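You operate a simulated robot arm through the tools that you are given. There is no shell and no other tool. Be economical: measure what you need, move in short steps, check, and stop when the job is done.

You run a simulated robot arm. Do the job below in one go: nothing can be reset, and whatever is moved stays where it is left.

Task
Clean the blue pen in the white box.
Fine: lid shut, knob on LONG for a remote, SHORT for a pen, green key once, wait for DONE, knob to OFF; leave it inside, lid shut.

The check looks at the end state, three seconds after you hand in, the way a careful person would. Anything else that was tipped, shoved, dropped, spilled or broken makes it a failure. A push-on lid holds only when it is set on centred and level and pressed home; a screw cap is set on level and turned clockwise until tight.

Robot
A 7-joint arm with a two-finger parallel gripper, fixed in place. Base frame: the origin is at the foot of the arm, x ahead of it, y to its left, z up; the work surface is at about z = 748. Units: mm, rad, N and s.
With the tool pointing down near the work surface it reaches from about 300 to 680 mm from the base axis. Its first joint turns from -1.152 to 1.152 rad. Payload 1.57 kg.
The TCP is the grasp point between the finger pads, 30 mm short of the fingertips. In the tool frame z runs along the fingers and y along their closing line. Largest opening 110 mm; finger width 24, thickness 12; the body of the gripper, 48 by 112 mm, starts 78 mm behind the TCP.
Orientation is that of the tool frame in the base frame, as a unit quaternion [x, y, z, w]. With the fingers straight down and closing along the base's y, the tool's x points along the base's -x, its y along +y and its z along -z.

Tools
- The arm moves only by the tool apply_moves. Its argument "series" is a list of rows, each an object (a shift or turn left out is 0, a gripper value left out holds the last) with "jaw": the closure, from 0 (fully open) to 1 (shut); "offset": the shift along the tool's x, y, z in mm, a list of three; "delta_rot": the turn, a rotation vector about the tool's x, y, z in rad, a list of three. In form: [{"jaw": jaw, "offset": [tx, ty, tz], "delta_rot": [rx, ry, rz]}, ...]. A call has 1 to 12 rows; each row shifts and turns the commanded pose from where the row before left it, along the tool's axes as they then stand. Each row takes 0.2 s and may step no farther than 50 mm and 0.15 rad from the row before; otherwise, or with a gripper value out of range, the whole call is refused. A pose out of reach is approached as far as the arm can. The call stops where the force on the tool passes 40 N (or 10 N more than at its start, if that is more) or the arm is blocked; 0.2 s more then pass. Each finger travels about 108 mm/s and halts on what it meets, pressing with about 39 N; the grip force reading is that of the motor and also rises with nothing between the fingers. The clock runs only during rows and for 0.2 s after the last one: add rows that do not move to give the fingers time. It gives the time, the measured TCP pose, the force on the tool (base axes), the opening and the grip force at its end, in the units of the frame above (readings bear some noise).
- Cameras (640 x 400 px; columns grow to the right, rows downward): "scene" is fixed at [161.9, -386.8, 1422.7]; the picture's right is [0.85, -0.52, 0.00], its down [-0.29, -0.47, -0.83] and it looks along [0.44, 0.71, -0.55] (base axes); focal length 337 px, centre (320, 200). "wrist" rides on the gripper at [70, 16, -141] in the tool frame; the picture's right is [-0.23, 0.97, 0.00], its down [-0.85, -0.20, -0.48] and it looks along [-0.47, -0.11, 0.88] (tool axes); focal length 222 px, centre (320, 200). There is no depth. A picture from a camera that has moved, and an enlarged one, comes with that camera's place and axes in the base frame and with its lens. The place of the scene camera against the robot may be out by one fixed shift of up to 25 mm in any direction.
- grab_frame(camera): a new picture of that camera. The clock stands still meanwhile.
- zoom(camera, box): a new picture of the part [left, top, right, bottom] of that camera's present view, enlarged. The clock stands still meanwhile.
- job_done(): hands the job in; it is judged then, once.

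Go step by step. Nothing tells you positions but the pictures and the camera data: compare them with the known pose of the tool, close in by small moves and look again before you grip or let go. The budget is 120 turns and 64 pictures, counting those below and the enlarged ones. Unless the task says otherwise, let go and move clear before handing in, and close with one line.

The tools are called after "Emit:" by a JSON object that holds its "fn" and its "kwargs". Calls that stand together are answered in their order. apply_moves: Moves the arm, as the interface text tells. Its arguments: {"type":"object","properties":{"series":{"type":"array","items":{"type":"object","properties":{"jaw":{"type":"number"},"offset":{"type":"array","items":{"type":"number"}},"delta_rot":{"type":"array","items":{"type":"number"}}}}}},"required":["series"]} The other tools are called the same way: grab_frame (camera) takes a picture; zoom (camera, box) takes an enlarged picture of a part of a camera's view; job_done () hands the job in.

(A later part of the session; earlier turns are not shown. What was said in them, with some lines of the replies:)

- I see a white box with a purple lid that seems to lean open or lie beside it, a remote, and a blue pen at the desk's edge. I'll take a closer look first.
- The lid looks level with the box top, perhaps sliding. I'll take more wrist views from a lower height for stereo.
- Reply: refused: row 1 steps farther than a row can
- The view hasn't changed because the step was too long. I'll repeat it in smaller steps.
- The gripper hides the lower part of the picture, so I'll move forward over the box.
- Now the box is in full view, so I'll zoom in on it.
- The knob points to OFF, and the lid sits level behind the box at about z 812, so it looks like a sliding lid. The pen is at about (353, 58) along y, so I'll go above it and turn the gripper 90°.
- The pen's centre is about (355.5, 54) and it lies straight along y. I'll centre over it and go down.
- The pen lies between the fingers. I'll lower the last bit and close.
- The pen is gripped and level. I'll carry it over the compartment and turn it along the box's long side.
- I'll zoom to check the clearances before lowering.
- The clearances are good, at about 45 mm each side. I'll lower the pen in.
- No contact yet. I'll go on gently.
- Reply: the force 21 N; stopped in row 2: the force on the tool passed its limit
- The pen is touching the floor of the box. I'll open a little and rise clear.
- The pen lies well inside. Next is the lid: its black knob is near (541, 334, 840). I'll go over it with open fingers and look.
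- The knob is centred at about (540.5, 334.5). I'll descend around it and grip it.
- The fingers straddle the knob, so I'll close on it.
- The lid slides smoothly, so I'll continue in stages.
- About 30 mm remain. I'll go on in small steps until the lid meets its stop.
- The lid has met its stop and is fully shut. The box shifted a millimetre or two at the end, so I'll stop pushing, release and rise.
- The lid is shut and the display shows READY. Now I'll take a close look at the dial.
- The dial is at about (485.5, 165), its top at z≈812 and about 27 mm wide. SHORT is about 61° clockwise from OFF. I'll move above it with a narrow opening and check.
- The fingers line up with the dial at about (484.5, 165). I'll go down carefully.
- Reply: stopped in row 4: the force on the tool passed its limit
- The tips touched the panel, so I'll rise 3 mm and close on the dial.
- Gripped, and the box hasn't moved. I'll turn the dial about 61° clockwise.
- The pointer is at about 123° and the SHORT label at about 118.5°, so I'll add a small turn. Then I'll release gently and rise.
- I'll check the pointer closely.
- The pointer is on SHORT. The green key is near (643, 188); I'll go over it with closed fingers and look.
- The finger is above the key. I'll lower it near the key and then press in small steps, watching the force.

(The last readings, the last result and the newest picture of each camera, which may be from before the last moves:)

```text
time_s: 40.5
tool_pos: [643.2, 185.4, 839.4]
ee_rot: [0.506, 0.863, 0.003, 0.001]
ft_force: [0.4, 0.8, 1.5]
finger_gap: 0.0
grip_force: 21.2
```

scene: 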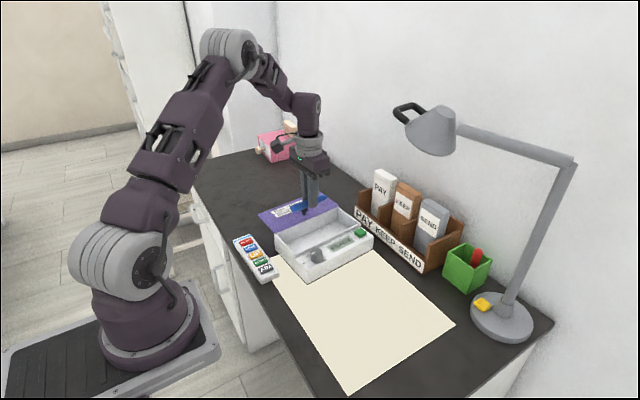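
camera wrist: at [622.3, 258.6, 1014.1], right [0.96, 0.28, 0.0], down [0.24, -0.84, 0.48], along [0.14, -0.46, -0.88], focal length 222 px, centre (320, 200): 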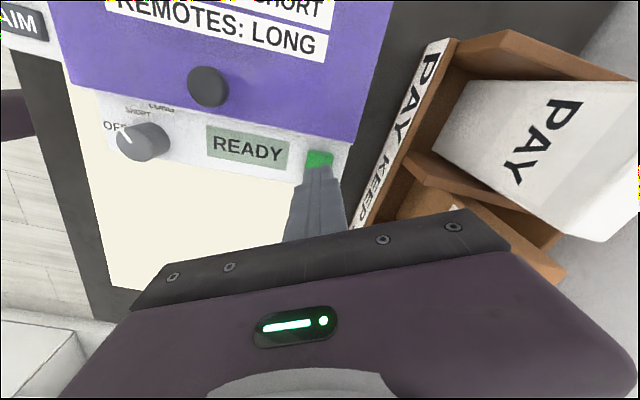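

Emit:
{"fn": "apply_moves", "kwargs": {"series": [{"offset": [0, 0, 1.5]}, {}]}}

Emit:
{"fn": "zoom", "kwargs": {"camera": "scene", "box": [310, 190, 415, 260]}}

```text
time_s: 41.1
tool_pos: [643.3, 187.3, 837.3]
ee_rot: [0.506, 0.863, 0.002, 0.002]
ft_force: [-1.2, 1.0, 2.9]
finger_gap: 0.2
grip_force: 21.3
```

```text
5.71 times, centred on (362, 225) of scene
camera zoom: at [161.8, -386.8, 1422.7], right [0.85, -0.52, 0.0], down [-0.29, -0.47, -0.83], along [0.44, 0.71, -0.55], focal length 1924 px, centre (77, 57)
```

zoom: 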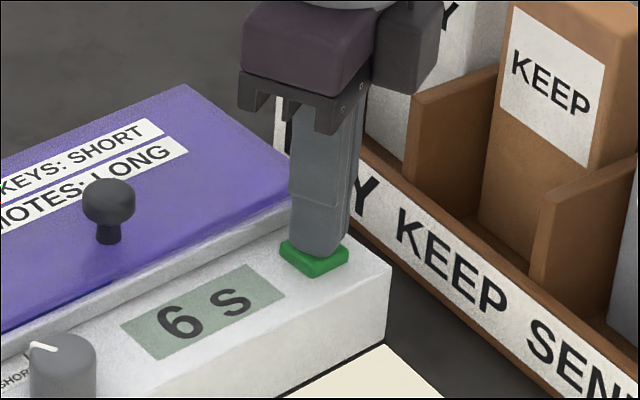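

The cycle is running with 6 s left. I'll lift off the key and go back above the dial while waiting.

Emit:
{"fn": "apply_moves", "kwargs": {"series": [{"offset": [0, 0, -35]}, {"offset": [0, 0, -40]}, {"offset": [0, 0, -20]}, {"offset": [14.6, -37.2, 0]}, {"offset": [14.6, -37.2, 0], "jaw": 0.66}, {"offset": [14.6, -37.2, 0]}, {"offset": [14.6, -37.1, 0]}, {"offset": [0, 0, 30]}, {"offset": [0, 0, 30]}, {}, {}]}}

Emit:
{"fn": "apply_moves", "kwargs": {"series": [{}, {}, {}, {}, {}, {}, {}, {}, {}, {}, {}, {}]}}

Emit:
{"fn": "apply_moves", "kwargs": {"series": [{}, {}, {}, {}, {}, {}, {}, {}, {}, {}, {}, {}]}}

Emit:
{"fn": "zoom", "kwargs": {"camera": "scene", "box": [265, 205, 385, 285]}}

Emit:
{"fn": "grab_frame", "kwargs": {"camera": "wrist"}}

```text
time_s: 43.5
tool_pos: [487.0, 163.9, 872.2]
ee_rot: [0.506, 0.863, 0.002, 0.002]
ft_force: [0.1, -0.6, -0.3]
finger_gap: 37.2
grip_force: 0.0
```

```text
time_s: 46.1
tool_pos: [487.3, 164.0, 872.5]
ee_rot: [0.506, 0.863, 0.002, 0.001]
ft_force: [0.0, -0.2, -0.2]
finger_gap: 37.4
grip_force: 0.0
```

```text
time_s: 48.7
tool_pos: [487.5, 165.1, 872.9]
ee_rot: [0.506, 0.862, 0.003, 0.001]
ft_force: [-0.8, -0.2, 0.3]
finger_gap: 37.2
grip_force: 0.1
```

```text
5.00 times, centred on (325, 245) of scene
camera zoom: at [161.9, -386.8, 1422.7], right [0.85, -0.52, 0.0], down [-0.29, -0.47, -0.83], along [0.44, 0.71, -0.55], focal length 1683 px, centre (295, -25)
```

zoom: 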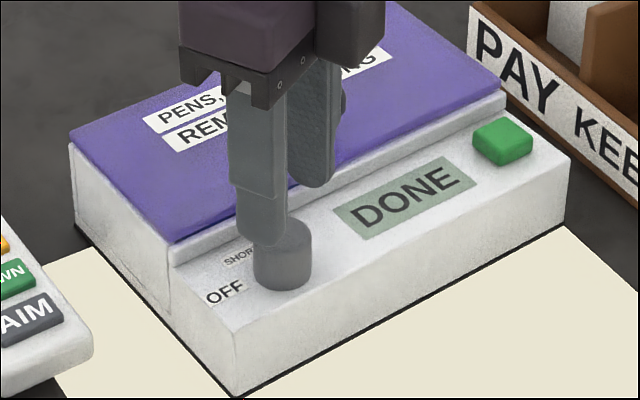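

```text
17 pictures are left
camera wrist: at [466.5, 234.3, 1014.5], right [0.96, 0.28, 0.0], down [0.24, -0.84, 0.48], along [0.14, -0.46, -0.88], focal length 222 px, centre (320, 200)
```

wrist: 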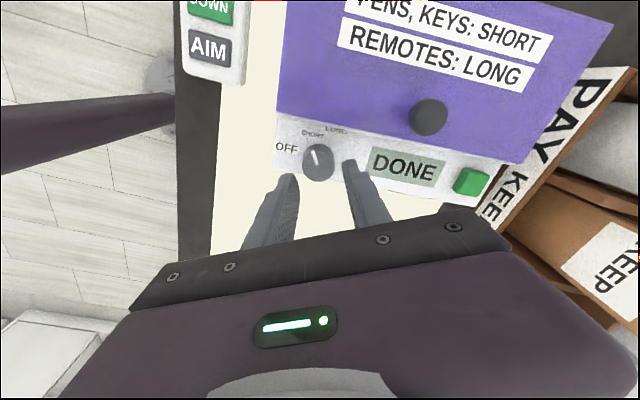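

It shows DONE. I'll grip the dial again and turn it back to OFF.

Emit:
{"fn": "apply_moves", "kwargs": {"series": [{"offset": [1.6, -1.8, 20]}, {"offset": [0, 0, 12]}, {"offset": [0, 0, 7.5]}, {}, {"jaw": 0.75}, {"jaw": 0.8}, {"jaw": 1}, {}, {}]}}

Emit:
{"fn": "apply_moves", "kwargs": {"series": [{"delta_rot": [0, 0, -0.142]}, {"delta_rot": [0, 0, -0.142]}, {"delta_rot": [0, 0, -0.142]}, {"delta_rot": [0, 0, -0.142]}, {"delta_rot": [0, 0, -0.142]}, {"delta_rot": [0, 0, -0.142]}, {"delta_rot": [0, 0, -0.142]}, {"delta_rot": [0, 0, -0.142]}, {}]}}

Emit:
{"fn": "zoom", "kwargs": {"camera": "wrist", "box": [240, 80, 400, 230]}}

Emit:
{"fn": "zoom", "kwargs": {"camera": "scene", "box": [265, 205, 385, 285]}}

```text
time_s: 50.7
tool_pos: [483.3, 166.6, 832.1]
ee_rot: [0.505, 0.863, 0.003, 0.003]
ft_force: [13.3, 8.1, 6.1]
finger_gap: 29.1
grip_force: 39.0
```

```text
time_s: 52.7
tool_pos: [483.0, 164.9, 833.2]
ee_rot: [-0.039, 0.999, -0.001, 0.001]
ft_force: [-1.8, 1.5, 0.3]
finger_gap: 29.1
grip_force: 38.7
```

```text
2.67 times, centred on (320, 155) of wrist
camera zoom: at [411.5, 176.6, 974.1], right [0.15, 0.99, 0.0], down [0.87, -0.13, 0.48], along [0.48, -0.07, -0.88], focal length 592 px, centre (320, 320)
```

zoom: 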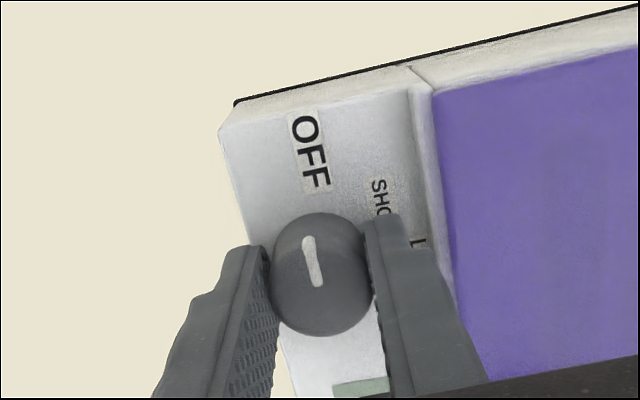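

```text
5.00 times, centred on (325, 245) of scene
camera zoom: at [161.8, -386.7, 1422.7], right [0.85, -0.52, 0.0], down [-0.29, -0.47, -0.83], along [0.44, 0.71, -0.55], focal length 1683 px, centre (295, -25)
```

zoom: 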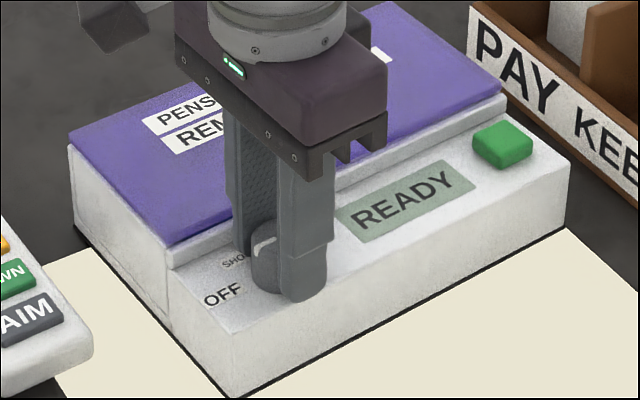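

The pointer is on OFF and the display reads READY. I'll release, rise clear and verify.

Emit:
{"fn": "apply_moves", "kwargs": {"series": [{"jaw": 0.66}, {}, {"offset": [0, 0, -30]}, {"offset": [0, 0, -40]}, {"offset": [0, 0, -40]}, {"offset": [40, 0, -20]}, {"offset": [40, 0, -20]}, {"offset": [30, 0, -20]}, {}]}}

Emit:
{"fn": "zoom", "kwargs": {"camera": "scene", "box": [220, 170, 400, 290]}}

Emit:
{"fn": "grab_frame", "kwargs": {"camera": "scene"}}

```text
time_s: 54.7
tool_pos: [372.0, 155.5, 1003.2]
ee_rot: [-0.038, 0.999, 0.001, 0.002]
ft_force: [0.1, 0.0, -0.1]
finger_gap: 37.5
grip_force: 0.1
```

```text
3.33 times, centred on (310, 230) of scene
camera zoom: at [161.8, -386.8, 1422.7], right [0.85, -0.52, 0.0], down [-0.29, -0.47, -0.83], along [0.44, 0.71, -0.55], focal length 1122 px, centre (353, 100)
```

zoom: 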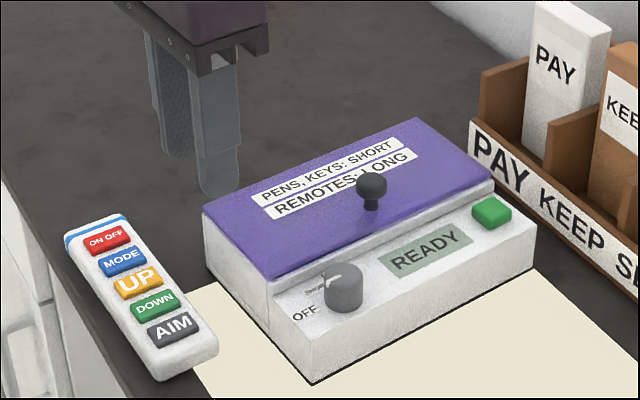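

```text
13 pictures are left
```

scene: 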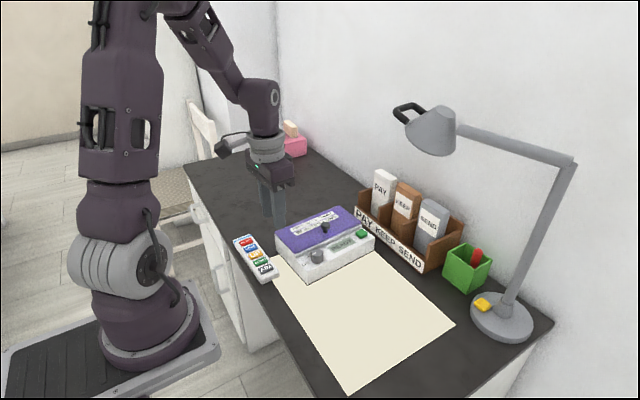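

The lid is shut, the dial is on OFF, the pen is inside, nothing else has moved and the arm is clear. I'm handing it in.

Emit:
{"fn": "job_done", "kwargs": {}}

```text
The job is handed in.
```

The blue pen has been cleaned on SHORT through to DONE and is inside the box, with the lid shut and the knob on OFF; the box itself slid about 2 mm when the lid reached its stop.
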